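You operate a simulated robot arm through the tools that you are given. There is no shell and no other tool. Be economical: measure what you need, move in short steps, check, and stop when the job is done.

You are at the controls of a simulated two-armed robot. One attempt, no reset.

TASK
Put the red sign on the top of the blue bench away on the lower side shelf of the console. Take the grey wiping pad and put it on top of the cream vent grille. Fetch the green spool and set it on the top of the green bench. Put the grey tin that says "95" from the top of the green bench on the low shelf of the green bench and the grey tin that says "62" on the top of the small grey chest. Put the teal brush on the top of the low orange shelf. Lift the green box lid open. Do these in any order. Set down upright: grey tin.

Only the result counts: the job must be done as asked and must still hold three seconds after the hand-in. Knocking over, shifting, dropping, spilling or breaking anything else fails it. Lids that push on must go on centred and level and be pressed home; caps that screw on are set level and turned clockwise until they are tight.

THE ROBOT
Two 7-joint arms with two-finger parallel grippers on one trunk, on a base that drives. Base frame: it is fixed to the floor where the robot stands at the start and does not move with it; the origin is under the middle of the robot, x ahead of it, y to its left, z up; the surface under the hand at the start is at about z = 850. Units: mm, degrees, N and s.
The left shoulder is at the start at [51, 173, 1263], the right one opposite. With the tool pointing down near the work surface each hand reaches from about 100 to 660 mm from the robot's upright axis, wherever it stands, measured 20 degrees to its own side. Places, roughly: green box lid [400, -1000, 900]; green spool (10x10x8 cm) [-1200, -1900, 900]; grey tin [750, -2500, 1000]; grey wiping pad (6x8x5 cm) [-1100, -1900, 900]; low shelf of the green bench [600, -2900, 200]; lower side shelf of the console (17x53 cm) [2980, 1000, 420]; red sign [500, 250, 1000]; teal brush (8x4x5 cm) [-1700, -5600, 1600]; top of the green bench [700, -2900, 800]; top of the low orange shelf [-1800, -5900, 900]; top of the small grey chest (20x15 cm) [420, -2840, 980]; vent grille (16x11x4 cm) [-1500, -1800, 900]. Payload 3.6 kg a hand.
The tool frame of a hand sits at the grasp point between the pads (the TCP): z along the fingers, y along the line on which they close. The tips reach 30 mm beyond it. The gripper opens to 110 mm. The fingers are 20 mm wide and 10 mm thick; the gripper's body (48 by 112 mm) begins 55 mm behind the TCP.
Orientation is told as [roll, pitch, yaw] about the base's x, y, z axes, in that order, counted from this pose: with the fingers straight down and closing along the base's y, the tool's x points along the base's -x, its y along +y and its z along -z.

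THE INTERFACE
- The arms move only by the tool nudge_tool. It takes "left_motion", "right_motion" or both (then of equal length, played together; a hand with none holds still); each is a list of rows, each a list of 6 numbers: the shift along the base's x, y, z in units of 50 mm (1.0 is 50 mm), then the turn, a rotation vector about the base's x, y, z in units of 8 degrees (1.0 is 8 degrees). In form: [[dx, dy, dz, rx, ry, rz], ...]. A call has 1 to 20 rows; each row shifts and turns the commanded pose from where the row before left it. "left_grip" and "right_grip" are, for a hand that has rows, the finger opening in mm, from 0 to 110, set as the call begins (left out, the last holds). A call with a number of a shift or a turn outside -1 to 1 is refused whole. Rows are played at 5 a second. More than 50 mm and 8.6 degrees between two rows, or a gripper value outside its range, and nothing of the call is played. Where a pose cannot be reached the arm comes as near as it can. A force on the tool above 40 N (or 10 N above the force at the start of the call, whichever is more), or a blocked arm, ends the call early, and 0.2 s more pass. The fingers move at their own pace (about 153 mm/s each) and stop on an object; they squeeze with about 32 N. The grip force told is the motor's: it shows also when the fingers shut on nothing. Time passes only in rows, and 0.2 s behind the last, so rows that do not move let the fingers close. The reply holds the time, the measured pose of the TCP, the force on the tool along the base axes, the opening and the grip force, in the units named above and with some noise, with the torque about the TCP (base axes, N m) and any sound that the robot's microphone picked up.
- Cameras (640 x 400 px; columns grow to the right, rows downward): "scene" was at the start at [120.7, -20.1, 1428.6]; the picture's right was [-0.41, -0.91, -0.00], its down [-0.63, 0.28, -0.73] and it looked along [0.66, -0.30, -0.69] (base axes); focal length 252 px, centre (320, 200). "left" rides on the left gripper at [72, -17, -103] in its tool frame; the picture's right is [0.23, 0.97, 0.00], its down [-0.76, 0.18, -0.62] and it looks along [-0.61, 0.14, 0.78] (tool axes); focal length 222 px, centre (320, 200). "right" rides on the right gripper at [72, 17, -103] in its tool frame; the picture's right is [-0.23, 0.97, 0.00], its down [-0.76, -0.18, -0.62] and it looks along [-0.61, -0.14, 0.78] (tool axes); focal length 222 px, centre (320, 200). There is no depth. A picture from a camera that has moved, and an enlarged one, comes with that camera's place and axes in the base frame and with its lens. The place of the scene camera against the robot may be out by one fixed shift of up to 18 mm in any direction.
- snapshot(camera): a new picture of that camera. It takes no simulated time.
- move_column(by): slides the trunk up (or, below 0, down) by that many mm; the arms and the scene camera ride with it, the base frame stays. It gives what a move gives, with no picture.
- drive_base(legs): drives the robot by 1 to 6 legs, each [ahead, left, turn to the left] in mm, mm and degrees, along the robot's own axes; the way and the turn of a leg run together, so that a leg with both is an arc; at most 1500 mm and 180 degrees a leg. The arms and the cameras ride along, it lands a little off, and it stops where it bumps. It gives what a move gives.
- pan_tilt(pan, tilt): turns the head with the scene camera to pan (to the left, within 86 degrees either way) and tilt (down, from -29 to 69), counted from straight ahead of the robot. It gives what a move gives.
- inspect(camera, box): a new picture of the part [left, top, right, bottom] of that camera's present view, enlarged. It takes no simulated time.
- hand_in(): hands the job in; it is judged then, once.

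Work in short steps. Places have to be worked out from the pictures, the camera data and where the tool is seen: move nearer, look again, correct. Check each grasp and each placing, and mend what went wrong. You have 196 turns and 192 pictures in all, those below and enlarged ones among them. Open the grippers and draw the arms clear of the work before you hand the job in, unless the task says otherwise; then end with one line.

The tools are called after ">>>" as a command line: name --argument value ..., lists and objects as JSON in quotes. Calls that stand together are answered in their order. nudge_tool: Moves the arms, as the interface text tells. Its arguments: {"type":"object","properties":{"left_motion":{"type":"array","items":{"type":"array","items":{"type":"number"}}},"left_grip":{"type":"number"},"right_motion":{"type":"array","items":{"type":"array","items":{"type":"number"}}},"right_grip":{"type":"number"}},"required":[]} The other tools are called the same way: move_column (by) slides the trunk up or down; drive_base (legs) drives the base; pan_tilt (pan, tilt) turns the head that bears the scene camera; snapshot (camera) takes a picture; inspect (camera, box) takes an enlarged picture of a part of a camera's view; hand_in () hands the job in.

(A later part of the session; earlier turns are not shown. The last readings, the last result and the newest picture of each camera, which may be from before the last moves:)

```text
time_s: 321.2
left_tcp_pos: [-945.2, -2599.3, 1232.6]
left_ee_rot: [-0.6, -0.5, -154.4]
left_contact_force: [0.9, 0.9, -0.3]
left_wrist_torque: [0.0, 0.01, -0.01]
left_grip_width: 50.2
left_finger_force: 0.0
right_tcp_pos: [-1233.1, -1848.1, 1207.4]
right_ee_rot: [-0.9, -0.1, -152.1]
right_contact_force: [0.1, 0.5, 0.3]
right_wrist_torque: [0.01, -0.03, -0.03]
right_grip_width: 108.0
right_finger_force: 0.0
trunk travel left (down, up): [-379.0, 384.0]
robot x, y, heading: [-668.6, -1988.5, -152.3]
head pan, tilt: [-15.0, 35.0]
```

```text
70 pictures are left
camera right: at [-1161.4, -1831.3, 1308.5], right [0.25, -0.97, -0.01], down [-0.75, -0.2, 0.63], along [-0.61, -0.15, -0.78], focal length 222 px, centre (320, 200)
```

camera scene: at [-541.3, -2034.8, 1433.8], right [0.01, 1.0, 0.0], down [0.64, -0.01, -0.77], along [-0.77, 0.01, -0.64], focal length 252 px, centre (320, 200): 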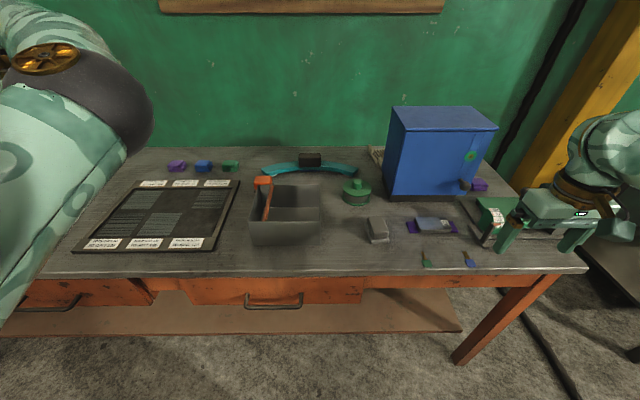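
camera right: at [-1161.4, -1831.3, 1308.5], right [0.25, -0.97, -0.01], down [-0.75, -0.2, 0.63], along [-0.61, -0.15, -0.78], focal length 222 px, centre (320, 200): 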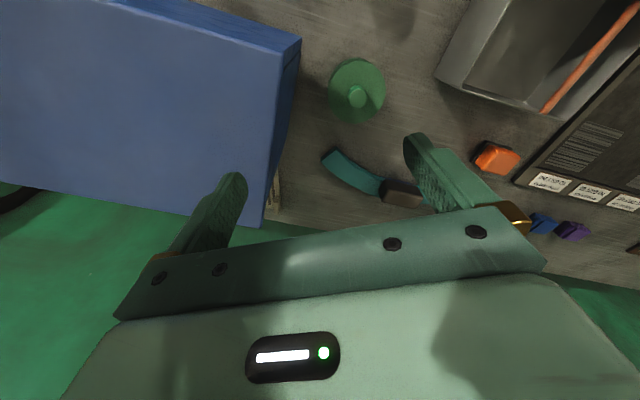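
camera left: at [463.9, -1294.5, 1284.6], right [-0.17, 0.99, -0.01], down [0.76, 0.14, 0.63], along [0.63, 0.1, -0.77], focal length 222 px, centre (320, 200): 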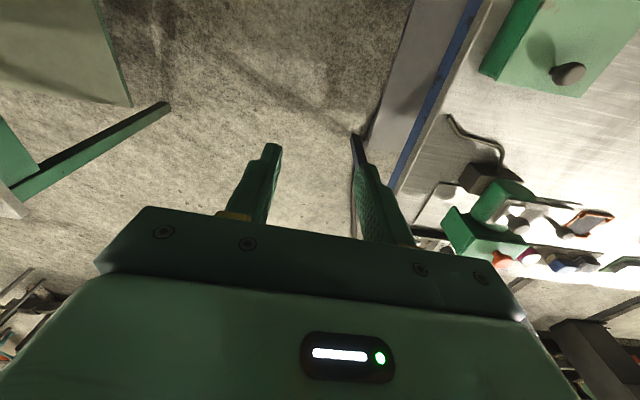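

Spool hub ≈ [−1236, −1907]. Move over it and come down partway.

>>> nudge_tool --right_motion '[[-0.03, -0.6, 0, 0, 0, 0], [-0.03, -0.58, -0.4, 0, 0, 0], [0, 0, -0.9, 0, 0, 0], [0, 0, -0.9, 0, 0, 0], [0, 0, -0.9, 0, 0, 0], [0, 0, 0, 0, 0, 0]]' --right_grip 90

>>> snapshot --camera "right"

```text
time_s: 322.6
left_tcp_pos: [-944.9, -2598.8, 1233.1]
left_ee_rot: [-0.5, -0.5, -154.4]
left_contact_force: [0.7, -0.8, -0.3]
left_wrist_torque: [0.0, 0.01, -0.03]
left_grip_width: 50.1
left_finger_force: 0.0
right_tcp_pos: [-1234.5, -1907.4, 1051.6]
right_ee_rot: [-0.8, -0.1, -152.2]
right_contact_force: [0.1, 0.3, 0.2]
right_wrist_torque: [0.0, 0.0, 0.02]
right_grip_width: 90.0
right_finger_force: 0.0
trunk travel left (down, up): [-379.0, 384.0]
robot x, y, heading: [-667.5, -1989.3, -152.4]
head pan, tilt: [-15.0, 35.0]
```

```text
69 pictures are left
camera right: at [-1163.1, -1890.2, 1153.9], right [0.25, -0.97, -0.01], down [-0.75, -0.2, 0.63], along [-0.61, -0.15, -0.78], focal length 222 px, centre (320, 200)
```

right: 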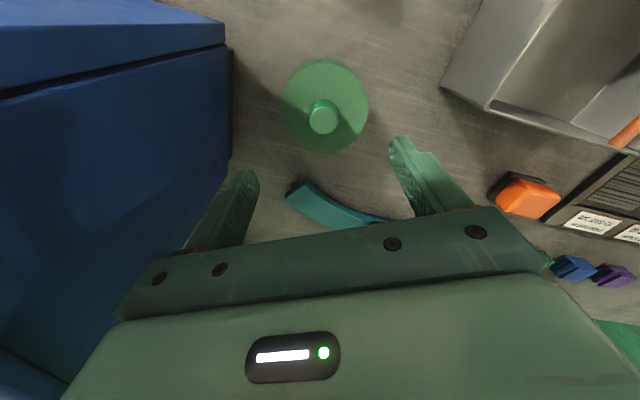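

Hub is at [−1239, −1911], top z≈914. Descend so the tips just reach the upper flange.

>>> nudge_tool --right_motion '[[-0.09, -0.07, -0.6, 0, 0, 0], [0, 0, -0.7, 0, 0, 0], [0, 0, -0.7, 0, 0, 0], [0, 0, -0.4, 0, 0, 0], [0, 0, -0.06, 0, 0, 0], [0, 0, -0.06, 0, 0, 0], [0, 0, -0.06, 0, 0, 0]]' --right_grip 70

>>> snapshot --camera "right"

```text
time_s: 324.4
left_tcp_pos: [-935.4, -2600.3, 1230.8]
left_ee_rot: [-1.0, -1.0, -154.7]
left_contact_force: [-0.2, -0.6, 0.6]
left_wrist_torque: [0.05, 0.04, -0.02]
left_grip_width: 50.3
left_finger_force: 0.1
right_tcp_pos: [-1262.4, -1922.0, 974.2]
right_ee_rot: [-0.3, -7.1, -153.5]
right_contact_force: [0.2, 0.0, 0.2]
right_wrist_torque: [-0.01, -0.01, -0.01]
right_grip_width: 70.1
right_finger_force: 0.1
trunk travel left (down, up): [-379.0, 384.0]
robot x, y, heading: [-668.8, -1991.6, -152.4]
head pan, tilt: [-15.0, 35.0]
stopped in row 7 (right hand): the arm was blocked; the commanded pose is now the measured one
```

```text
68 pictures are left
camera right: at [-1181.0, -1900.5, 1066.9], right [0.23, -0.97, 0.02], down [-0.69, -0.14, 0.71], along [-0.69, -0.18, -0.7], focal length 222 px, centre (320, 200)
```

right: 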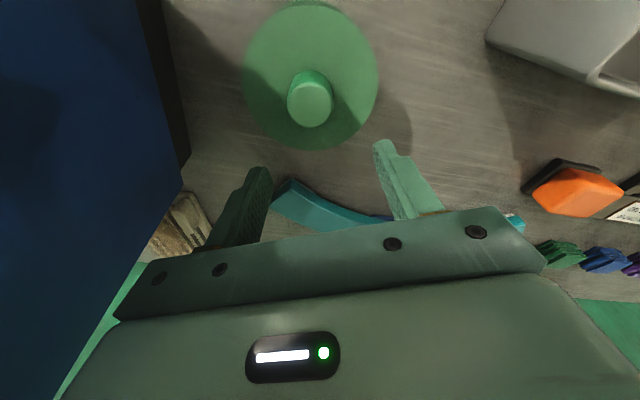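

The arm (forearm) got blocked, likely by the cabinet. I'll raise at once and look.

>>> nudge_tool --right_motion '[[0.3, 0, 0.9, 0, 0, 0], [0.2, 0, 0.9, 0, 0.8, 0], [0, 0, 0.9, 0, 0, 0], [0, 0, 0.9, 0, 0, 0]]'

>>> pan_tilt --pan -45 --tilt 35

>>> snapshot --camera "scene"

```text
time_s: 325.4
left_tcp_pos: [-944.9, -2597.0, 1234.4]
left_ee_rot: [-0.8, -0.6, -154.4]
left_contact_force: [0.3, -1.0, 0.2]
left_wrist_torque: [-0.02, 0.04, -0.03]
left_grip_width: 50.4
left_finger_force: 0.1
right_tcp_pos: [-1243.2, -1920.8, 1147.2]
right_ee_rot: [-3.0, -11.7, -152.9]
right_contact_force: [0.4, 0.5, 1.6]
right_wrist_torque: [0.0, 0.01, -0.03]
right_grip_width: 70.2
right_finger_force: 0.0
trunk travel left (down, up): [-379.0, 384.0]
robot x, y, heading: [-670.8, -1985.3, -152.4]
head pan, tilt: [-15.0, 35.0]
```

```text
time_s: 326.4
left_tcp_pos: [-945.9, -2597.3, 1232.7]
left_ee_rot: [-0.6, -0.6, -154.5]
left_contact_force: [0.1, -0.2, 0.1]
left_wrist_torque: [-0.01, 0.01, -0.02]
left_grip_width: 49.9
left_finger_force: 0.0
right_tcp_pos: [-1244.3, -1919.9, 1144.9]
right_ee_rot: [-3.0, -11.6, -152.9]
right_contact_force: [-0.1, -0.3, -0.6]
right_wrist_torque: [-0.02, 0.01, -0.01]
right_grip_width: 70.1
right_finger_force: 0.1
trunk travel left (down, up): [-379.0, 384.0]
robot x, y, heading: [-677.0, -1984.1, -152.5]
head pan, tilt: [-45.0, 35.0]
```

```text
67 pictures are left
camera scene: at [-805.1, -1972.4, 1441.4], right [0.3, 0.96, 0.0], down [0.55, -0.17, -0.82], along [-0.78, 0.24, -0.57], focal length 252 px, centre (320, 200)
```

scene: 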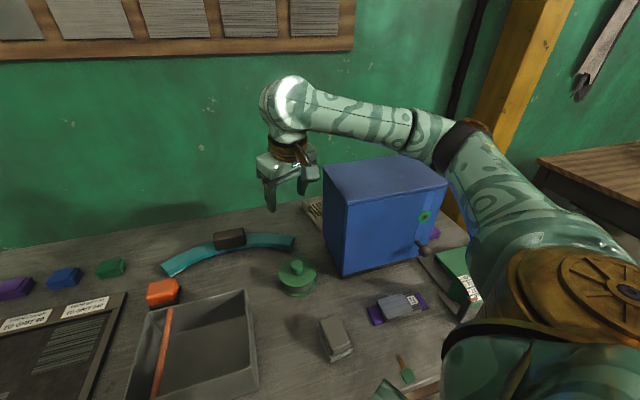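

The forearm hung over the cabinet (which has not moved). I'll instead approach with the hand tilted forward so the forearm stays in front of the cabinet; reposition to heading 180 further left.

>>> nudge_tool --right_motion '[[0.5, -0.3, 0.5, 0.3, 0.7, 0], [0.5, -0.3, 0.5, 0.2, 0.7, 0], [0.5, -0.3, 0.5, 0, 0, 0]]'

>>> drive_base --legs '[[0, 0, -27.6], [0, 315, 0]]'

```text
time_s: 327.2
left_tcp_pos: [-944.9, -2599.5, 1232.9]
left_ee_rot: [-0.6, -0.6, -154.5]
left_contact_force: [-0.1, -0.3, 0.7]
left_wrist_torque: [0.0, 0.0, -0.01]
left_grip_width: 50.1
left_finger_force: 0.0
right_tcp_pos: [-1168.9, -1966.8, 1221.4]
right_ee_rot: [-12.3, -19.7, -150.5]
right_contact_force: [0.0, 0.0, -0.5]
right_wrist_torque: [0.05, -0.01, -0.01]
right_grip_width: 70.1
right_finger_force: 0.0
trunk travel left (down, up): [-379.0, 384.0]
robot x, y, heading: [-669.5, -1987.0, -152.3]
head pan, tilt: [-45.0, 35.0]
```

```text
time_s: 330.7
left_tcp_pos: [-1196.9, -2714.6, 1232.1]
left_ee_rot: [-0.6, -0.5, 177.7]
left_contact_force: [0.3, 0.4, 0.0]
left_wrist_torque: [0.07, -0.04, -0.01]
left_grip_width: 49.7
left_finger_force: 0.1
right_tcp_pos: [-1101.6, -2050.4, 1221.6]
right_ee_rot: [-12.3, -19.7, -178.2]
right_contact_force: [-0.5, -1.2, 0.1]
right_wrist_torque: [0.01, -0.04, 0.02]
right_grip_width: 69.9
right_finger_force: 0.1
trunk travel left (down, up): [-379.0, 384.0]
robot x, y, heading: [-666.9, -2300.7, -180.0]
head pan, tilt: [-45.0, 35.0]
```

Now bring the hand to pre-grasp: tilt 50° forward, in front of and above the hub.

>>> nudge_tool --right_motion '[[-0.25, 0.56, 0, -0.31, 0.76, -0.04], [-0.25, 0.56, 0, -0.31, 0.76, -0.04], [-0.25, 0.56, 0, -0.31, 0.76, -0.04], [-0.25, 0.56, 0, -0.31, 0.76, -0.04], [-0.25, 0.54, 0, -0.31, 0.76, -0.04], [0, 0, -0.9, 0, 0, 0], [0, 0, -0.9, 0, 0, 0], [0, 0, -0.9, 0, 0, 0], [0, 0, -0.9, 0, 0, 0]]'

>>> snapshot --camera "right"

>>> snapshot --camera "scene"

```text
time_s: 332.7
left_tcp_pos: [-1198.6, -2712.3, 1232.3]
left_ee_rot: [-0.7, -0.5, 177.8]
left_contact_force: [-0.6, -0.4, -0.2]
left_wrist_torque: [-0.02, 0.03, 0.0]
left_grip_width: 49.8
left_finger_force: 0.0
right_tcp_pos: [-1166.1, -1910.7, 1041.0]
right_ee_rot: [5.4, -49.4, 169.9]
right_contact_force: [0.0, -0.3, -0.4]
right_wrist_torque: [0.0, 0.04, 0.04]
right_grip_width: 70.1
right_finger_force: 0.0
trunk travel left (down, up): [-379.0, 384.0]
robot x, y, heading: [-671.1, -2304.6, -180.0]
head pan, tilt: [-45.0, 35.0]
```

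```text
66 pictures are left
camera right: at [-1043.2, -1940.8, 1051.9], right [-0.25, -0.94, 0.23], down [0.0, 0.24, 0.97], along [-0.97, 0.24, -0.06], focal length 222 px, centre (320, 200)
```

right: 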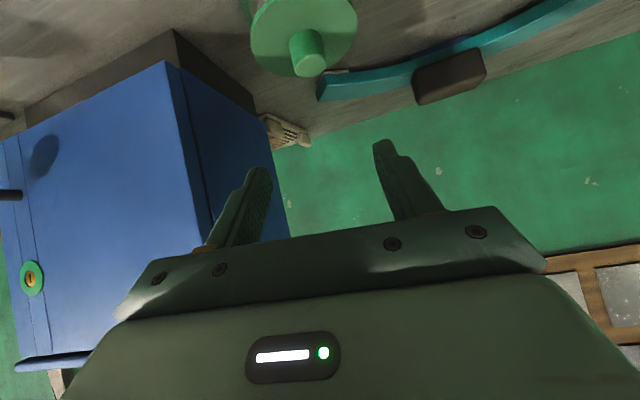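

```text
65 pictures are left
camera scene: at [-789.8, -2226.0, 1441.3], right [0.71, 0.71, 0.0], down [0.41, -0.41, -0.82], along [-0.58, 0.58, -0.57], focal length 252 px, centre (320, 200)
```

scene: 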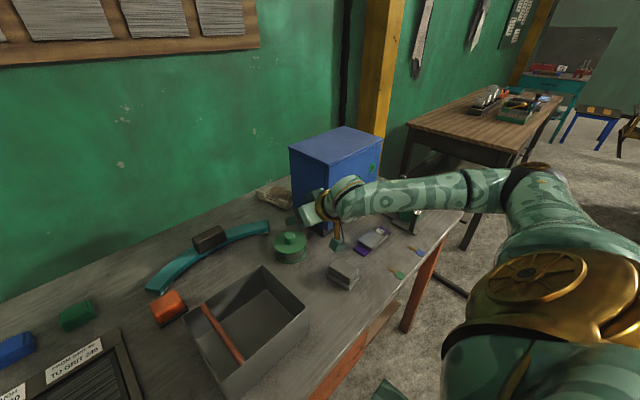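

Forearm is now in front of the cabinet. Correct the small yaw/roll error and approach the hub along the finger axis.

>>> nudge_tool --right_motion '[[0, 0, -0.4, 0.43, 0, 0.75], [0, 0, -0.9, 0, 0, 0], [-0.3, 0, -0.3, 0, 0, 0], [-0.3, 0, -0.25, 0, 0, 0], [0, 0, 0, 0, 0, 0]]' --right_grip 80

>>> snapshot --camera "right"

>>> inspect --camera "scene" --box '[220, 150, 400, 300]'

```text
time_s: 333.9
left_tcp_pos: [-1197.3, -2713.6, 1233.3]
left_ee_rot: [-0.6, -0.6, 177.7]
left_contact_force: [0.7, -0.1, -0.6]
left_wrist_torque: [-0.02, -0.01, 0.04]
left_grip_width: 50.3
left_finger_force: 0.1
right_tcp_pos: [-1193.5, -1912.0, 947.8]
right_ee_rot: [0.1, -49.5, 179.9]
right_contact_force: [-0.1, -0.1, 0.7]
right_wrist_torque: [0.02, 0.02, -0.03]
right_grip_width: 79.8
right_finger_force: 0.0
trunk travel left (down, up): [-379.0, 384.0]
robot x, y, heading: [-669.4, -2297.9, -180.1]
head pan, tilt: [-45.0, 35.0]
```

```text
64 pictures are left
camera right: at [-1070.0, -1928.4, 958.3], right [-0.15, -0.97, 0.17], down [-0.02, 0.18, 0.98], along [-0.99, 0.14, -0.04], focal length 222 px, centre (320, 200)
```

right: 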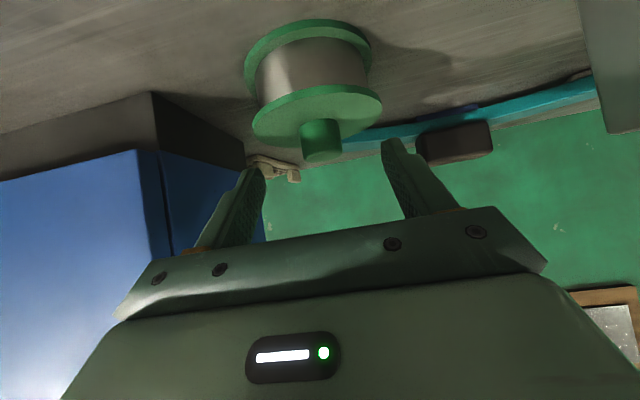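

```text
2.67 times, centred on (310, 225) of scene
camera zoom: at [-789.0, -2226.4, 1441.5], right [0.71, 0.71, 0.0], down [0.41, -0.41, -0.82], along [-0.58, 0.58, -0.57], focal length 672 px, centre (347, 133)
```

zoom: 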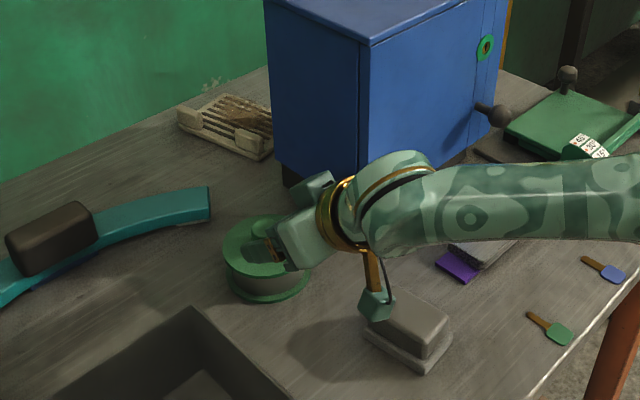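

Everything lines up. Final approach 47 mm along the fingers, then close on the hub.

>>> nudge_tool --right_motion '[[-0.36, 0, -0.31, 0, 0, 0], [-0.36, 0, -0.3, 0, 0, 0], [0, 0, 0, 0, 0, 0]]'

>>> nudge_tool --right_motion '[[0, 0, 0, 0, 0, 0], [0, 0, 0, 0, 0, 0], [0, 0, 0, 0, 0, 0]]' --right_grip 0

>>> nudge_tool --right_motion '[[0, 0, 0.1, 0, 0, 0], [0, 0, 0.2, 0, 0, 0], [0, 0, 0.3, 0, 0, 0], [0, 0, 0, 0, 0, 0]]'

>>> snapshot --camera "right"

```text
time_s: 334.7
left_tcp_pos: [-1196.2, -2715.3, 1233.6]
left_ee_rot: [-0.7, -0.5, 177.8]
left_contact_force: [-0.8, 0.4, -0.2]
left_wrist_torque: [0.03, -0.01, -0.01]
left_grip_width: 50.2
left_finger_force: 0.1
right_tcp_pos: [-1231.3, -1911.3, 921.6]
right_ee_rot: [0.0, -50.0, 179.9]
right_contact_force: [1.9, 2.0, 19.7]
right_wrist_torque: [-0.02, 0.26, -0.19]
right_grip_width: 79.8
right_finger_force: 0.0
trunk travel left (down, up): [-379.0, 384.0]
robot x, y, heading: [-668.4, -2303.5, -180.0]
head pan, tilt: [-45.0, 35.0]
```

```text
time_s: 335.5
left_tcp_pos: [-1194.4, -2715.3, 1235.0]
left_ee_rot: [-0.8, -0.6, 177.8]
left_contact_force: [0.0, 0.7, 0.0]
left_wrist_torque: [0.04, 0.01, 0.02]
left_grip_width: 50.1
left_finger_force: 0.0
right_tcp_pos: [-1229.3, -1911.8, 921.8]
right_ee_rot: [-0.1, -49.9, -179.9]
right_contact_force: [2.7, 2.0, 30.8]
right_wrist_torque: [0.16, 0.61, 0.5]
right_grip_width: 31.7
right_finger_force: 32.1
trunk travel left (down, up): [-379.0, 384.0]
robot x, y, heading: [-674.1, -2301.8, -179.8]
head pan, tilt: [-45.0, 35.0]
```

```text
time_s: 336.5
left_tcp_pos: [-1197.8, -2713.3, 1234.2]
left_ee_rot: [-0.6, -0.3, 177.7]
left_contact_force: [0.1, 1.1, 0.1]
left_wrist_torque: [0.01, 0.04, -0.01]
left_grip_width: 50.0
left_finger_force: 0.2
right_tcp_pos: [-1230.2, -1911.3, 945.1]
right_ee_rot: [0.1, -49.4, 179.9]
right_contact_force: [0.2, 0.4, -10.3]
right_wrist_torque: [0.01, -0.18, 0.01]
right_grip_width: 31.7
right_finger_force: 32.7
trunk travel left (down, up): [-379.0, 384.0]
robot x, y, heading: [-670.5, -2301.2, -179.8]
head pan, tilt: [-45.0, 35.0]
```

```text
62 pictures are left
camera right: at [-1106.1, -1928.2, 956.4], right [-0.15, -0.97, 0.17], down [-0.02, 0.18, 0.98], along [-0.99, 0.14, -0.05], focal length 222 px, centre (320, 200)
```

right: 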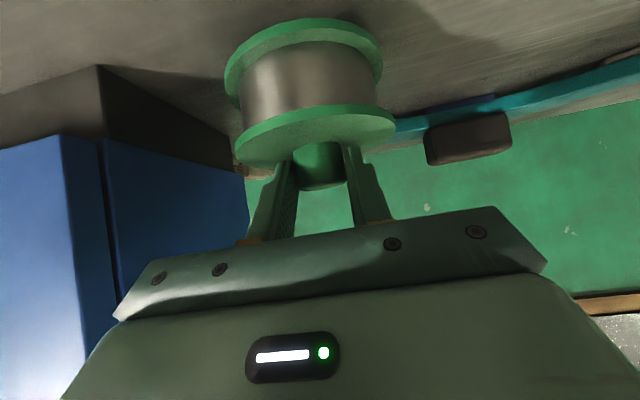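

Spool lifted (≈1 kg). Raise gently.

>>> nudge_tool --right_motion '[[0, 0, 0.1, 0, 0, 0], [0, 0, 0.2, 0, 0, 0], [0, 0, 0.25, 0, 0, 0], [0, 0, 0.25, 0, 0, 0], [0, 0, 0.25, 0, 0, 0], [0, 0, 0.25, 0, 0, 0], [0, 0, 0.25, 0, 0, 0], [0, 0, 0.25, 0, 0, 0], [0, 0, 0.25, 0, 0, 0], [0, 0, 0.25, 0, 0, 0], [0, 0, 0.25, 0, 0, 0], [0, 0, 0.2, 0, 0, 0], [0, 0, 0.1, 0, 0, 0]]'

>>> drive_base --legs '[[-280, 0, 0]]'

>>> snapshot --camera "right"

```text
time_s: 339.3
left_tcp_pos: [-1198.2, -2714.2, 1233.3]
left_ee_rot: [-0.7, -0.4, 177.8]
left_contact_force: [0.7, 0.0, 0.3]
left_wrist_torque: [-0.01, 0.03, 0.02]
left_grip_width: 49.9
left_finger_force: 0.1
right_tcp_pos: [-1231.1, -1910.5, 1090.1]
right_ee_rot: [0.1, -49.6, 180.0]
right_contact_force: [-1.0, -0.1, -9.1]
right_wrist_torque: [0.05, -0.17, 0.01]
right_grip_width: 31.6
right_finger_force: 31.9
trunk travel left (down, up): [-379.0, 384.0]
robot x, y, heading: [-671.3, -2301.7, -179.9]
head pan, tilt: [-45.0, 35.0]
```

```text
time_s: 341.3
left_tcp_pos: [-916.2, -2713.9, 1233.4]
left_ee_rot: [-0.6, -0.6, 178.0]
left_contact_force: [-0.6, 0.1, 0.8]
left_wrist_torque: [0.03, 0.03, -0.02]
left_grip_width: 49.9
left_finger_force: 0.1
right_tcp_pos: [-951.2, -1911.5, 1089.3]
right_ee_rot: [0.1, -49.5, 180.0]
right_contact_force: [1.1, 0.5, -10.6]
right_wrist_torque: [-0.01, -0.16, -0.03]
right_grip_width: 31.6
right_finger_force: 32.2
trunk travel left (down, up): [-379.0, 384.0]
robot x, y, heading: [-391.0, -2301.5, -179.8]
head pan, tilt: [-45.0, 35.0]
```

```text
61 pictures are left
camera right: at [-826.5, -1928.5, 1100.0], right [-0.15, -0.97, 0.17], down [-0.02, 0.18, 0.98], along [-0.99, 0.14, -0.05], focal length 222 px, centre (320, 200)
```

right: 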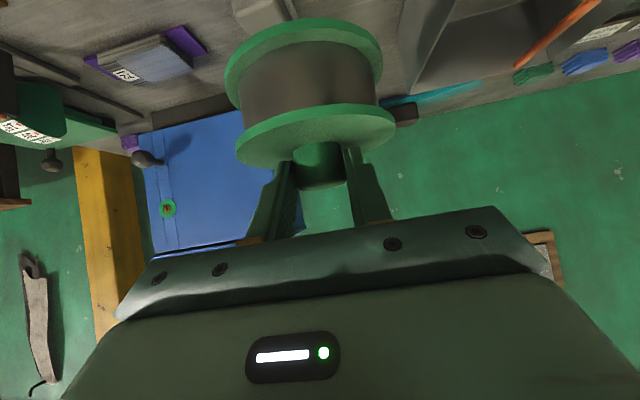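

Secure. Turn around, and drive to the free front spot on the green bench.

>>> drive_base --legs '[[0, 0, -180], [0, 400, 0]]'

>>> drive_base --legs '[[215, 0, 0]]'

>>> pan_tilt --pan -30 --tilt 45

>>> snapshot --camera "scene"

```text
time_s: 351.0
left_tcp_pos: [113.5, -1477.3, 1231.9]
left_ee_rot: [-0.7, -0.4, -0.6]
left_contact_force: [0.7, -0.1, -0.4]
left_wrist_torque: [-0.05, 0.0, -0.01]
left_grip_width: 49.9
left_finger_force: 0.0
right_tcp_pos: [169.4, -2278.2, 1089.8]
right_ee_rot: [0.0, -49.5, 1.5]
right_contact_force: [0.7, 1.3, -9.8]
right_wrist_torque: [0.0, 0.18, -0.02]
right_grip_width: 31.5
right_finger_force: 31.1
trunk travel left (down, up): [-379.0, 384.0]
robot x, y, heading: [-402.8, -1900.7, 1.9]
head pan, tilt: [-45.0, 35.0]
```

```text
time_s: 352.7
left_tcp_pos: [328.9, -1472.3, 1232.2]
left_ee_rot: [-0.6, -0.5, -0.6]
left_contact_force: [0.1, 0.2, 1.4]
left_wrist_torque: [-0.01, 0.03, -0.01]
left_grip_width: 50.2
left_finger_force: 0.1
right_tcp_pos: [381.8, -2274.2, 1088.6]
right_ee_rot: [0.1, -49.4, 1.5]
right_contact_force: [1.1, 0.5, -9.9]
right_wrist_torque: [0.01, 0.22, 0.02]
right_grip_width: 31.9
right_finger_force: 31.7
trunk travel left (down, up): [-379.0, 384.0]
robot x, y, heading: [-189.4, -1896.6, 1.5]
head pan, tilt: [-45.0, 35.0]
```

```text
time_s: 353.5
left_tcp_pos: [327.3, -1470.8, 1233.8]
left_ee_rot: [-0.7, -0.4, -0.6]
left_contact_force: [0.2, -0.7, -0.5]
left_wrist_torque: [-0.01, 0.01, -0.05]
left_grip_width: 50.3
left_finger_force: 0.2
right_tcp_pos: [381.6, -2273.1, 1088.3]
right_ee_rot: [0.1, -49.4, 1.4]
right_contact_force: [0.6, 0.2, -9.3]
right_wrist_torque: [0.04, 0.17, -0.03]
right_grip_width: 31.3
right_finger_force: 31.2
trunk travel left (down, up): [-379.0, 384.0]
robot x, y, heading: [-189.4, -1896.7, 1.6]
head pan, tilt: [-30.0, 45.0]
```

```text
60 pictures are left
camera scene: at [-71.2, -1920.6, 1426.5], right [-0.48, -0.88, 0.0], down [-0.62, 0.34, -0.71], along [0.62, -0.34, -0.71], focal length 252 px, centre (320, 200)
```

scene: 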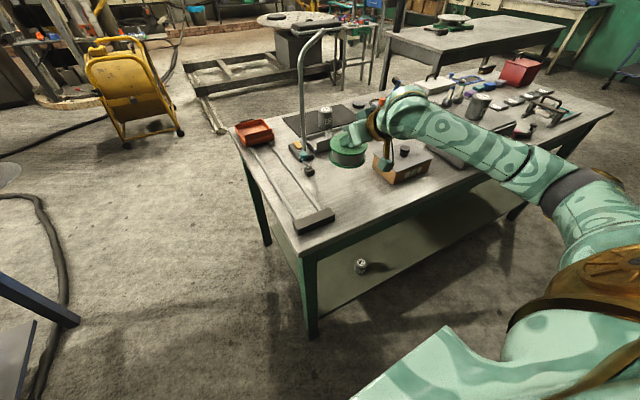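

Over the free area. Shift 25 mm right and lower, with small steps near contact (expected TCP z≈921).

>>> nudge_tool --right_motion '[[0, -0.25, -0.2, 0, 0, 0], [0, -0.25, -0.3, 0, 0, 0], [0, 0, -0.4, 0, 0, 0], [0, 0, -0.4, 0, 0, 0], [0, 0, -0.4, 0, 0, 0], [0, 0, -0.4, 0, 0, 0], [0, 0, -0.4, 0, 0, 0], [0, 0, -0.3, 0, 0, 0], [0, 0, -0.2, 0, 0, 0], [0, 0, -0.06, 0, 0, 0], [0, 0, -0.06, 0, 0, 0], [0, 0, -0.06, 0, 0, 0], [0, 0, -0.06, 0, 0, 0], [0, 0, -0.06, 0, 0, 0], [0, 0, -0.06, 0, 0, 0], [0, 0, -0.06, 0, 0, 0], [0, 0, -0.06, 0, 0, 0]]'

>>> inspect --camera "scene" --box '[240, 80, 440, 240]'

```text
time_s: 357.1
left_tcp_pos: [324.5, -1470.1, 1234.8]
left_ee_rot: [-0.7, -0.6, -0.7]
left_contact_force: [0.0, -0.2, -0.7]
left_wrist_torque: [0.04, 0.01, 0.02]
left_grip_width: 50.1
left_finger_force: 0.0
right_tcp_pos: [382.7, -2298.0, 921.1]
right_ee_rot: [-0.1, -50.3, 1.5]
right_contact_force: [4.0, -4.6, 25.0]
right_wrist_torque: [0.03, 0.28, 0.18]
right_grip_width: 31.5
right_finger_force: 32.0
trunk travel left (down, up): [-379.0, 384.0]
robot x, y, heading: [-187.3, -1900.0, 1.5]
head pan, tilt: [-30.0, 45.0]
```

```text
2.50 times, centred on (340, 160) of scene
camera zoom: at [-73.9, -1918.7, 1427.2], right [-0.48, -0.88, 0.0], down [-0.62, 0.34, -0.71], along [0.62, -0.34, -0.71], focal length 630 px, centre (270, 300)
```

zoom: 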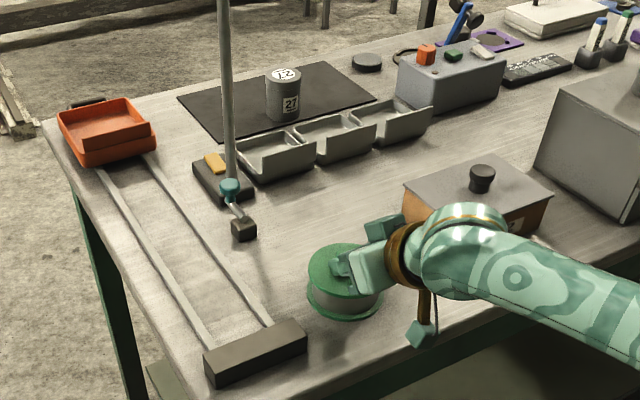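

Contact. Ease up, open, and withdraw back along the finger axis.

>>> nudge_tool --right_motion '[[0, 0, 0.04, 0, 0, 0], [0, 0, 0, 0, 0, 0]]'

>>> nudge_tool --right_motion '[[0, 0, 0, 0, 0, 0], [0, 0, 0, 0, 0, 0], [0, 0, 0, 0, 0, 0]]' --right_grip 85

>>> nudge_tool --right_motion '[[-0.2, 0, 0.2, 0, 0, 0], [-0.5, 0, 0.45, 0, 0, 0], [-0.6, 0, 0.6, 0, 0, 0], [-0.4, 0, 0.8, 0, 0, 0], [0, 0, 0.9, 0, 0, 0]]'

>>> inspect --camera "scene" --box '[240, 80, 440, 240]'

```text
time_s: 357.7
left_tcp_pos: [324.3, -1471.3, 1233.6]
left_ee_rot: [-0.6, -0.6, -0.6]
left_contact_force: [0.5, 0.3, 0.5]
left_wrist_torque: [-0.03, 0.02, 0.0]
left_grip_width: 49.8
left_finger_force: 0.0
right_tcp_pos: [381.9, -2297.5, 922.8]
right_ee_rot: [-0.1, -50.0, 1.4]
right_contact_force: [10.5, -6.6, 26.7]
right_wrist_torque: [-0.08, -1.46, -0.15]
right_grip_width: 31.5
right_finger_force: 32.1
trunk travel left (down, up): [-379.0, 384.0]
robot x, y, heading: [-187.6, -1896.5, 1.8]
head pan, tilt: [-30.0, 45.0]
```

```text
time_s: 358.5
left_tcp_pos: [322.7, -1468.2, 1234.2]
left_ee_rot: [-0.8, -0.6, -0.7]
left_contact_force: [-0.8, -0.3, 0.7]
left_wrist_torque: [0.0, 0.02, -0.02]
left_grip_width: 50.3
left_finger_force: 0.0
right_tcp_pos: [379.5, -2293.7, 921.6]
right_ee_rot: [-0.1, -49.9, 1.7]
right_contact_force: [-3.4, 10.0, 32.9]
right_wrist_torque: [-1.06, -0.49, 0.03]
right_grip_width: 79.8
right_finger_force: 0.0
trunk travel left (down, up): [-379.0, 384.0]
robot x, y, heading: [-186.6, -1898.4, 1.6]
head pan, tilt: [-30.0, 45.0]
```

```text
time_s: 359.7
left_tcp_pos: [326.0, -1470.4, 1232.7]
left_ee_rot: [-0.6, -0.5, -0.6]
left_contact_force: [-0.5, -0.3, 0.1]
left_wrist_torque: [-0.03, 0.0, 0.02]
left_grip_width: 50.1
left_finger_force: 0.1
right_tcp_pos: [297.2, -2296.7, 1065.6]
right_ee_rot: [0.0, -49.2, 1.5]
right_contact_force: [0.5, -0.2, 0.2]
right_wrist_torque: [0.01, 0.0, -0.02]
right_grip_width: 85.0
right_finger_force: 0.1
trunk travel left (down, up): [-379.0, 384.0]
robot x, y, heading: [-188.3, -1896.8, 1.9]
head pan, tilt: [-30.0, 45.0]
```

```text
2.50 times, centred on (340, 160) of scene
camera zoom: at [-71.8, -1919.0, 1426.6], right [-0.48, -0.88, 0.0], down [-0.62, 0.34, -0.71], along [0.62, -0.34, -0.71], focal length 630 px, centre (270, 300)
```

zoom: 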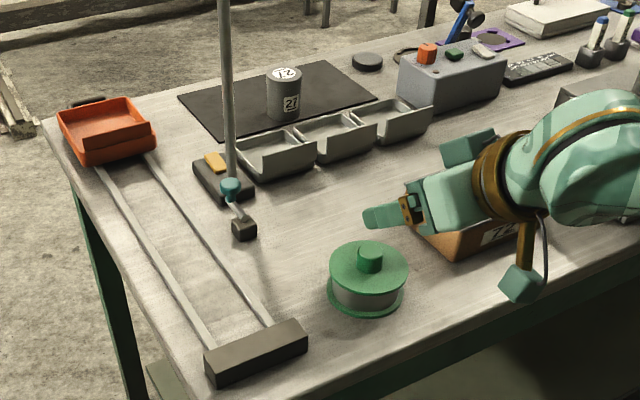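

Spool done. For the grille I need the left arm with its elbow out, but it is folded elbow-inward since the console. I'll back off into free space and try to work it back to the outward posture.

>>> drive_base --legs '[[-240, 0, -1.8]]'

>>> nudge_tool --left_motion '[[-0.5, 0.4, 0, 0, 0, 0], [-0.5, 0.4, 0, 0, 0, 0], [-0.5, 0.4, 0, 0, 0, 0], [-0.5, 0.4, 0, 0, 0, 0], [-0.5, 0.2, -0.5, 0, 0, 0], [-0.5, 0, -0.7, 0, 0, 0], [-0.3, 0, -0.8, 0, 0, 0], [0, 0, -0.9, 0, 0, 0], [0, 0, -0.9, 0, 0, 0], [0, 0, -0.9, 0, 0, 0]]'

>>> pan_tilt --pan 45 --tilt 35

>>> snapshot --camera "scene"

```text
time_s: 361.4
left_tcp_pos: [98.1, -1490.7, 1233.0]
left_ee_rot: [-0.6, -0.5, -2.4]
left_contact_force: [-1.1, -0.6, -0.2]
left_wrist_torque: [-0.01, -0.02, -0.02]
left_grip_width: 50.1
left_finger_force: 0.1
right_tcp_pos: [41.3, -2315.3, 1065.9]
right_ee_rot: [0.1, -49.6, -0.3]
right_contact_force: [-1.1, 0.3, 0.5]
right_wrist_torque: [-0.01, 0.04, -0.01]
right_grip_width: 85.1
right_finger_force: 0.2
trunk travel left (down, up): [-379.0, 384.0]
robot x, y, heading: [-429.3, -1900.3, -0.1]
head pan, tilt: [-30.0, 45.0]
```

```text
time_s: 363.6
left_tcp_pos: [-67.6, -1400.0, 996.9]
left_ee_rot: [-0.6, -0.4, -2.3]
left_contact_force: [-0.3, 0.1, -0.4]
left_wrist_torque: [0.04, -0.04, -0.02]
left_grip_width: 50.0
left_finger_force: 0.1
right_tcp_pos: [42.3, -2315.0, 1064.0]
right_ee_rot: [0.1, -49.6, -0.4]
right_contact_force: [0.5, 0.4, 0.3]
right_wrist_torque: [0.0, 0.01, 0.0]
right_grip_width: 85.1
right_finger_force: 0.0
trunk travel left (down, up): [-379.0, 384.0]
robot x, y, heading: [-429.0, -1899.1, 0.1]
head pan, tilt: [-30.0, 45.0]
```

```text
time_s: 365.1
left_tcp_pos: [-66.4, -1399.0, 998.4]
left_ee_rot: [-0.6, -0.5, -2.4]
left_contact_force: [0.3, 0.1, 0.3]
left_wrist_torque: [-0.01, 0.04, 0.0]
left_grip_width: 50.3
left_finger_force: 0.0
right_tcp_pos: [42.6, -2316.3, 1065.2]
right_ee_rot: [0.1, -49.6, -0.3]
right_contact_force: [-0.2, 0.3, -0.2]
right_wrist_torque: [0.0, 0.03, 0.02]
right_grip_width: 84.8
right_finger_force: 0.1
trunk travel left (down, up): [-379.0, 384.0]
robot x, y, heading: [-431.6, -1903.9, -0.3]
head pan, tilt: [45.0, 35.0]
```

```text
57 pictures are left
camera scene: at [-322.3, -1823.6, 1441.4], right [0.7, -0.71, 0.0], down [-0.41, -0.4, -0.82], along [0.58, 0.58, -0.57], focal length 252 px, centre (320, 200)
```

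scene: 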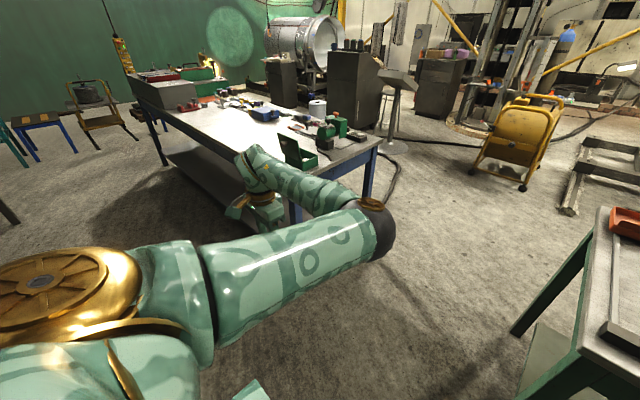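

Elbow is on the inner side. I'll try driving the hand inward past the body's middle, where only the outward elbow fits.

>>> nudge_tool --left_motion '[[0, -0.3, 0.9, 0, 0, 0], [0, -0.3, 0.9, 0, 0, 0], [0, -0.3, 0.9, 0, 0, 0], [0, -0.3, 0.9, 0, 0, 0], [0, -0.9, 0.3, 0, 0, 0], [0, -0.9, 0, 0, 0, 0], [0, -0.9, 0, 0, 0, 0], [0, -0.9, 0, 0, 0, 0], [0, -0.9, 0, 0, 0, 0], [0, -0.9, 0, 0, 0, 0], [0, -0.9, 0, 0, 0, 0], [0, -0.9, 0, 0, 0, 0], [0, -0.9, 0, 0, 0, 0]]'

>>> snapshot --camera "scene"

```text
time_s: 367.9
left_tcp_pos: [-58.5, -1507.7, 1199.6]
left_ee_rot: [-0.6, -0.5, -2.4]
left_contact_force: [-0.4, -0.8, -0.9]
left_wrist_torque: [-0.03, 0.03, -0.01]
left_grip_width: 50.1
left_finger_force: 0.0
left hand out of reach, approached as far as the arm can: row 6, 7, 8, 9, 10, 11, 12, 13
right_tcp_pos: [42.3, -2315.9, 1065.8]
right_ee_rot: [0.1, -49.6, -0.2]
right_contact_force: [0.9, 0.8, 0.8]
right_wrist_torque: [0.01, 0.0, 0.01]
right_grip_width: 85.3
right_finger_force: 0.0
trunk travel left (down, up): [-379.0, 384.0]
robot x, y, heading: [-431.8, -1898.7, -0.1]
head pan, tilt: [45.0, 35.0]
```

```text
56 pictures are left
camera scene: at [-322.3, -1823.6, 1441.4], right [0.7, -0.71, 0.0], down [-0.41, -0.4, -0.82], along [0.58, 0.58, -0.57], focal length 252 px, centre (320, 200)
```

scene: 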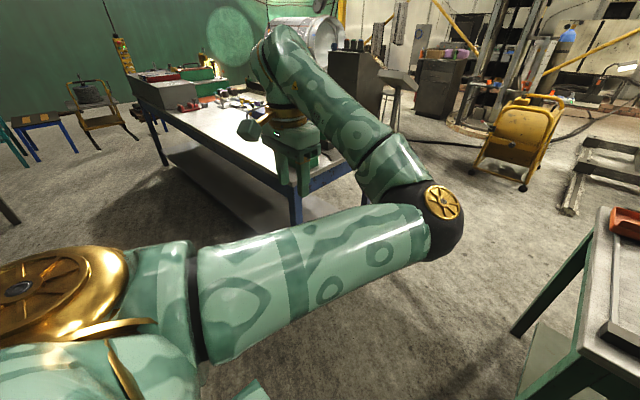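

Stuck at the elbow's inner limit. I'll try winding the wrist clockwise so its joint limit drags the elbow around.

>>> nudge_tool --left_motion '[[0.8, 0, 0, 0, 0, 0], [0.8, 0, 0, 0, 0, -1], [0, 0, 0, 0, 0, -1], [0, 0, 0, 0, 0, -1], [0, 0, 0, 0, 0, -1], [0, 0, 0, 0, 0, -1], [0, 0, 0, 0, 0, -1], [0, 0, 0, 0, 0, -1], [0, 0, 0, 0, 0, -1], [0, 0, 0, 0, 0, -1], [0, 0, 0, 0, 0, -1], [0, 0, 0, 0, 0, -1], [0, 0, 0, 0, 0, -1], [0, 0, 0, 0, 0, -1], [0, 0, 0, 0, 0, -1], [0, 0, 0, 0, 0, -1], [0, 0, 0, 0, 0, -1], [0, 0, 0, 0, 0, -1], [0, 0, 0, 0, 0, -1], [0, 0, 0, 0, 0, -1]]'

>>> snapshot --camera "scene"

```text
time_s: 372.1
left_tcp_pos: [21.5, -1509.0, 1200.3]
left_ee_rot: [-0.5, -0.5, -154.6]
left_contact_force: [-0.4, -0.1, 0.0]
left_wrist_torque: [0.01, 0.0, 0.0]
left_grip_width: 50.1
left_finger_force: 0.1
right_tcp_pos: [41.9, -2315.7, 1065.4]
right_ee_rot: [0.2, -49.5, -0.4]
right_contact_force: [-0.1, 0.2, 0.0]
right_wrist_torque: [-0.03, -0.01, -0.01]
right_grip_width: 85.0
right_finger_force: 0.1
trunk travel left (down, up): [-379.0, 384.0]
robot x, y, heading: [-427.6, -1901.5, -0.2]
head pan, tilt: [45.0, 35.0]
```

```text
55 pictures are left
camera scene: at [-322.3, -1823.6, 1441.4], right [0.7, -0.71, 0.0], down [-0.41, -0.4, -0.82], along [0.58, 0.58, -0.57], focal length 252 px, centre (320, 200)
```

scene: 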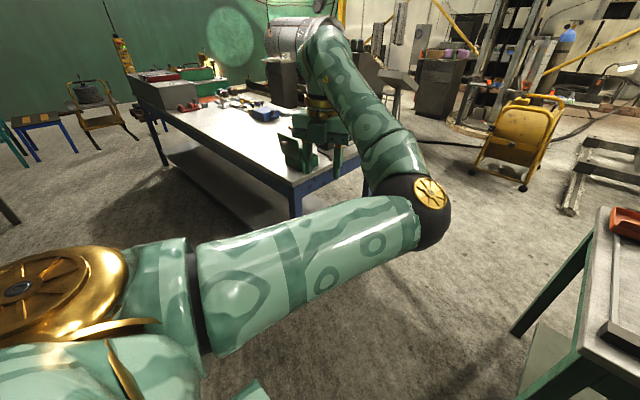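

The wrist still had range; continue winding.

>>> nudge_tool --left_motion '[[0, 0, 0, 0, 0, -1], [0, 0, 0, 0, 0, -1], [0, 0, 0, 0, 0, -1], [0, 0, 0, 0, 0, -1], [0, 0, 0, 0, 0, -1], [0, 0, 0, 0, 0, -1], [0, 0, 0, 0, 0, -1], [0, 0, 0, 0, 0, -1], [0, 0, 0, 0, 0, -1], [0, 0, 0, 0, 0, -1], [0, 0, 0, 0, 0, -1], [0, 0, 0, 0, 0, -1], [0, 0, 0, 0, 0, -1], [0, 0, 0, 0, 0, -1], [0, 0, 0, 0, 0, -1], [0, 0, 0, 0, 0, -1]]'

>>> snapshot --camera "scene"

```text
time_s: 375.5
left_tcp_pos: [135.6, -1631.5, 1173.5]
left_ee_rot: [-0.6, -0.7, 81.5]
left_contact_force: [0.2, -0.7, -0.6]
left_wrist_torque: [-0.01, -0.02, -0.01]
left_grip_width: 50.3
left_finger_force: 0.0
left hand out of reach, approached as far as the arm can: row 3, 4, 5, 6, 7, 8, 9, 10, 12, 13, 14, 15, 16
right_tcp_pos: [42.7, -2315.3, 1066.7]
right_ee_rot: [0.2, -49.5, -0.4]
right_contact_force: [-0.2, 0.4, 0.8]
right_wrist_torque: [0.0, -0.04, 0.0]
right_grip_width: 84.9
right_finger_force: 0.0
trunk travel left (down, up): [-379.0, 384.0]
robot x, y, heading: [-434.5, -1903.2, -0.0]
head pan, tilt: [45.0, 35.0]
```

```text
54 pictures are left
camera scene: at [-322.8, -1823.9, 1441.5], right [0.7, -0.71, 0.0], down [-0.41, -0.4, -0.82], along [0.58, 0.58, -0.57], focal length 252 px, centre (320, 200)
```

scene: 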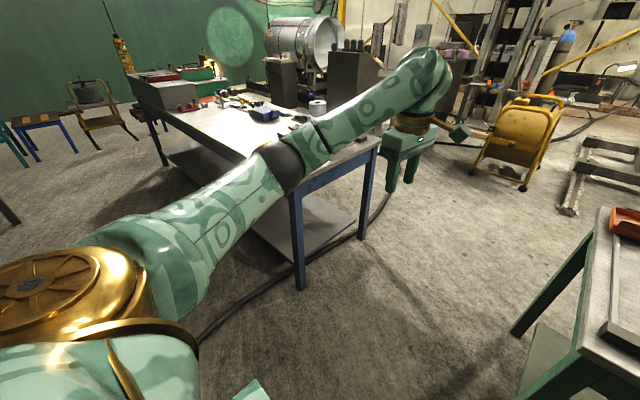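

The elbow has swung to the outer posture. Now turn toward the orange bench and position for the pad with the left hand; also raise the right hand.

>>> nudge_tool --right_motion '[[-0.3, 0, 0.8, 0, 0.9, 0], [-0.3, 0, 0.8, 0, 0.9, 0], [-0.3, 0, 0.8, 0, 0.9, 0], [-0.3, 0, 0.5, 0, 0.9, 0], [0, 0, 0, 0, 0.9, 0], [0, 0, 0, 0, 0.9, 0], [0, 0, 0, 0, 0.8, 0]]'

>>> drive_base --legs '[[0, 0, 180], [0, -250, 0]]'

>>> nudge_tool --left_motion '[[0.5, 0, 0, 0, 0, -1], [0.5, 0, 0, 0, 0, -1], [0.5, 0, 0, 0, 0, -1], [0, 0, 0, 0, 0, -1], [0, 0, 0, 0, 0, -1], [0, 0, 0, 0, 0, -1], [0, 0, 0, 0, 0, -1], [0, 0, 0, 0, 0, -1], [0, 0, 0, 0, 0, -1], [0, 0, 0, 0, 0, -1]]'

>>> pan_tilt --pan 5 --tilt 45

>>> snapshot --camera "scene"

```text
time_s: 377.1
left_tcp_pos: [138.2, -1628.2, 1172.8]
left_ee_rot: [-0.6, -0.6, 81.7]
left_contact_force: [-0.1, 0.2, -0.8]
left_wrist_torque: [-0.01, 0.02, 0.04]
left_grip_width: 50.0
left_finger_force: 0.1
right_tcp_pos: [-16.7, -2316.1, 1210.2]
right_ee_rot: [-0.2, 0.2, -0.2]
right_contact_force: [0.1, 0.0, 0.1]
right_wrist_torque: [0.0, 0.01, 0.03]
right_grip_width: 84.8
right_finger_force: 0.0
trunk travel left (down, up): [-379.0, 384.0]
robot x, y, heading: [-431.7, -1899.4, -0.1]
head pan, tilt: [45.0, 35.0]
```

```text
time_s: 386.3
left_tcp_pos: [-995.1, -1919.8, 1174.3]
left_ee_rot: [-0.6, -0.6, -98.1]
left_contact_force: [-0.1, 0.9, 0.1]
left_wrist_torque: [-0.02, 0.01, -0.01]
left_grip_width: 50.4
left_finger_force: 0.0
right_tcp_pos: [-843.9, -1233.9, 1209.7]
right_ee_rot: [-0.2, 0.1, -180.0]
right_contact_force: [0.3, 0.4, -0.6]
right_wrist_torque: [0.0, 0.03, 0.0]
right_grip_width: 84.8
right_finger_force: 0.0
trunk travel left (down, up): [-379.0, 384.0]
robot x, y, heading: [-427.5, -1648.2, -180.0]
head pan, tilt: [45.0, 35.0]
```

```text
time_s: 388.5
left_tcp_pos: [-700.9, -1728.1, 1112.8]
left_ee_rot: [-0.6, -0.7, -178.0]
left_contact_force: [1.0, -1.0, 0.4]
left_wrist_torque: [-0.03, -0.02, 0.01]
left_grip_width: 50.3
left_finger_force: 0.1
left hand out of reach, approached as far as the arm can: row 1, 2, 3, 4, 5, 6, 7, 8, 9, 10
right_tcp_pos: [-843.9, -1233.5, 1210.2]
right_ee_rot: [-0.1, -0.1, -180.0]
right_contact_force: [0.2, 0.7, -0.3]
right_wrist_torque: [0.04, -0.01, 0.03]
right_grip_width: 85.1
right_finger_force: 0.1
trunk travel left (down, up): [-379.0, 384.0]
robot x, y, heading: [-430.5, -1652.8, -180.2]
head pan, tilt: [45.0, 35.0]
```

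```text
time_s: 389.6
left_tcp_pos: [-701.9, -1728.9, 1114.1]
left_ee_rot: [-0.5, -0.7, -177.9]
left_contact_force: [-0.3, 0.4, 0.4]
left_wrist_torque: [-0.02, -0.01, 0.0]
left_grip_width: 50.4
left_finger_force: 0.1
right_tcp_pos: [-845.0, -1234.8, 1210.1]
right_ee_rot: [-0.3, 0.1, -180.1]
right_contact_force: [0.1, 0.1, 0.1]
right_wrist_torque: [-0.01, -0.03, 0.02]
right_grip_width: 84.9
right_finger_force: 0.1
trunk travel left (down, up): [-379.0, 384.0]
robot x, y, heading: [-431.6, -1647.2, -179.9]
head pan, tilt: [5.0, 45.0]
```

```text
53 pictures are left
camera scene: at [-566.9, -1642.4, 1426.6], right [-0.09, 1.0, 0.0], down [0.7, 0.06, -0.71], along [-0.7, -0.06, -0.71], focal length 252 px, centre (320, 200)
```

scene: 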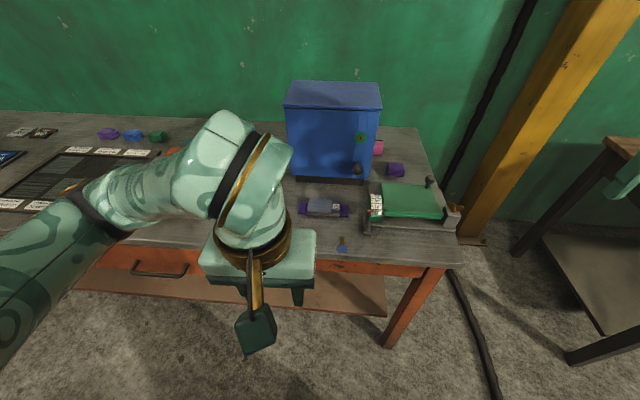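

Left arm now has the outward elbow. Pad centre ≈ [−1078, −1842], long axis along −x (8° left). I'll drive 145 mm ahead and bring the left hand to a 55°-tilted pre-grasp at the pad's near end.

>>> drive_base --legs '[[145, 0, 0]]'

>>> nudge_tool --left_motion '[[0, 0, 0, 0, 0, 0.75], [-0.33, -0.25, 0, -0.12, 0.85, 0], [-0.33, -0.25, 0, -0.12, 0.85, 0], [-0.33, -0.25, -0.3, -0.12, 0.85, 0], [-0.33, -0.25, -0.5, -0.12, 0.85, 0], [-0.33, -0.25, -0.7, -0.12, 0.85, 0], [-0.33, -0.25, -0.7, -0.12, 0.85, 0], [-0.33, -0.25, -0.5, -0.12, 0.85, 0], [-0.33, -0.25, -0.3, -0.12, 0.85, 0]]' --left_grip 90

>>> snapshot --camera "left"

>>> pan_tilt --pan 20 --tilt 50

>>> snapshot --camera "scene"

```text
time_s: 390.9
left_tcp_pos: [-849.4, -1728.4, 1114.5]
left_ee_rot: [-0.6, -0.6, -177.9]
left_contact_force: [1.3, -0.3, 0.3]
left_wrist_torque: [-0.01, -0.04, -0.03]
left_grip_width: 50.3
left_finger_force: 0.1
right_tcp_pos: [-991.0, -1234.5, 1209.4]
right_ee_rot: [-0.2, 0.1, -179.9]
right_contact_force: [-0.2, -1.0, 0.8]
right_wrist_torque: [0.03, 0.0, 0.0]
right_grip_width: 85.0
right_finger_force: 0.1
trunk travel left (down, up): [-379.0, 384.0]
robot x, y, heading: [-573.5, -1651.2, -179.9]
head pan, tilt: [5.0, 45.0]
```

```text
time_s: 392.9
left_tcp_pos: [-958.6, -1784.6, 976.5]
left_ee_rot: [-1.0, -55.4, -171.7]
left_contact_force: [0.1, -0.3, 1.3]
left_wrist_torque: [0.0, 0.04, 0.02]
left_grip_width: 89.8
left_finger_force: 0.0
left hand out of reach, approached as far as the arm can: row 4, 5, 6, 7
right_tcp_pos: [-989.8, -1238.1, 1210.6]
right_ee_rot: [-0.3, 0.2, -179.9]
right_contact_force: [0.8, -0.3, -0.3]
right_wrist_torque: [0.03, -0.01, -0.01]
right_grip_width: 85.1
right_finger_force: 0.0
trunk travel left (down, up): [-379.0, 384.0]
robot x, y, heading: [-576.7, -1651.9, -179.9]
head pan, tilt: [5.0, 45.0]
```

```text
52 pictures are left
camera left: at [-833.3, -1749.6, 974.6], right [0.25, -0.95, -0.2], down [0.11, -0.17, 0.98], along [-0.96, -0.27, 0.06], focal length 222 px, centre (320, 200)
```

left: 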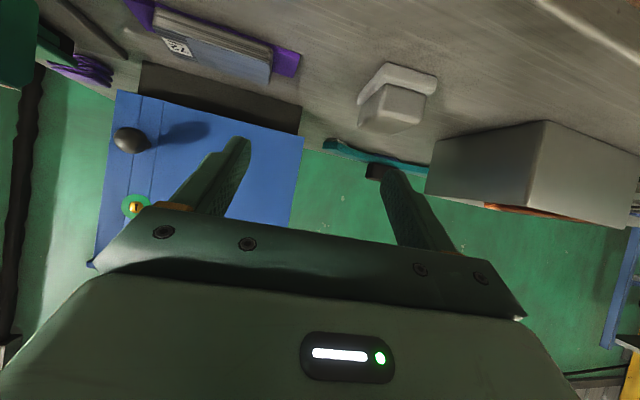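

```text
time_s: 393.7
left_tcp_pos: [-956.4, -1782.9, 978.1]
left_ee_rot: [-0.8, -55.7, -171.7]
left_contact_force: [0.1, -0.5, -0.1]
left_wrist_torque: [-0.02, 0.01, 0.0]
left_grip_width: 90.1
left_finger_force: 0.0
right_tcp_pos: [-991.2, -1235.7, 1210.8]
right_ee_rot: [-0.3, 0.1, -179.9]
right_contact_force: [-0.1, 0.0, 0.5]
right_wrist_torque: [0.02, -0.05, 0.03]
right_grip_width: 85.0
right_finger_force: 0.0
trunk travel left (down, up): [-379.0, 384.0]
robot x, y, heading: [-577.3, -1650.6, -179.8]
head pan, tilt: [20.0, 50.0]
```

```text
51 pictures are left
camera scene: at [-704.0, -1661.5, 1419.7], right [-0.34, 0.94, 0.0], down [0.72, 0.26, -0.64], along [-0.6, -0.22, -0.77], focal length 252 px, centre (320, 200)
```

scene: 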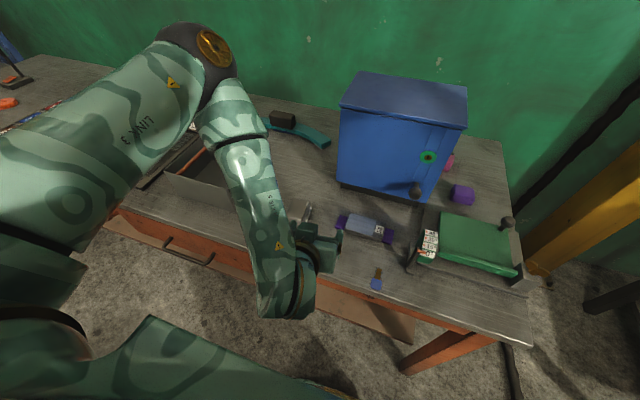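

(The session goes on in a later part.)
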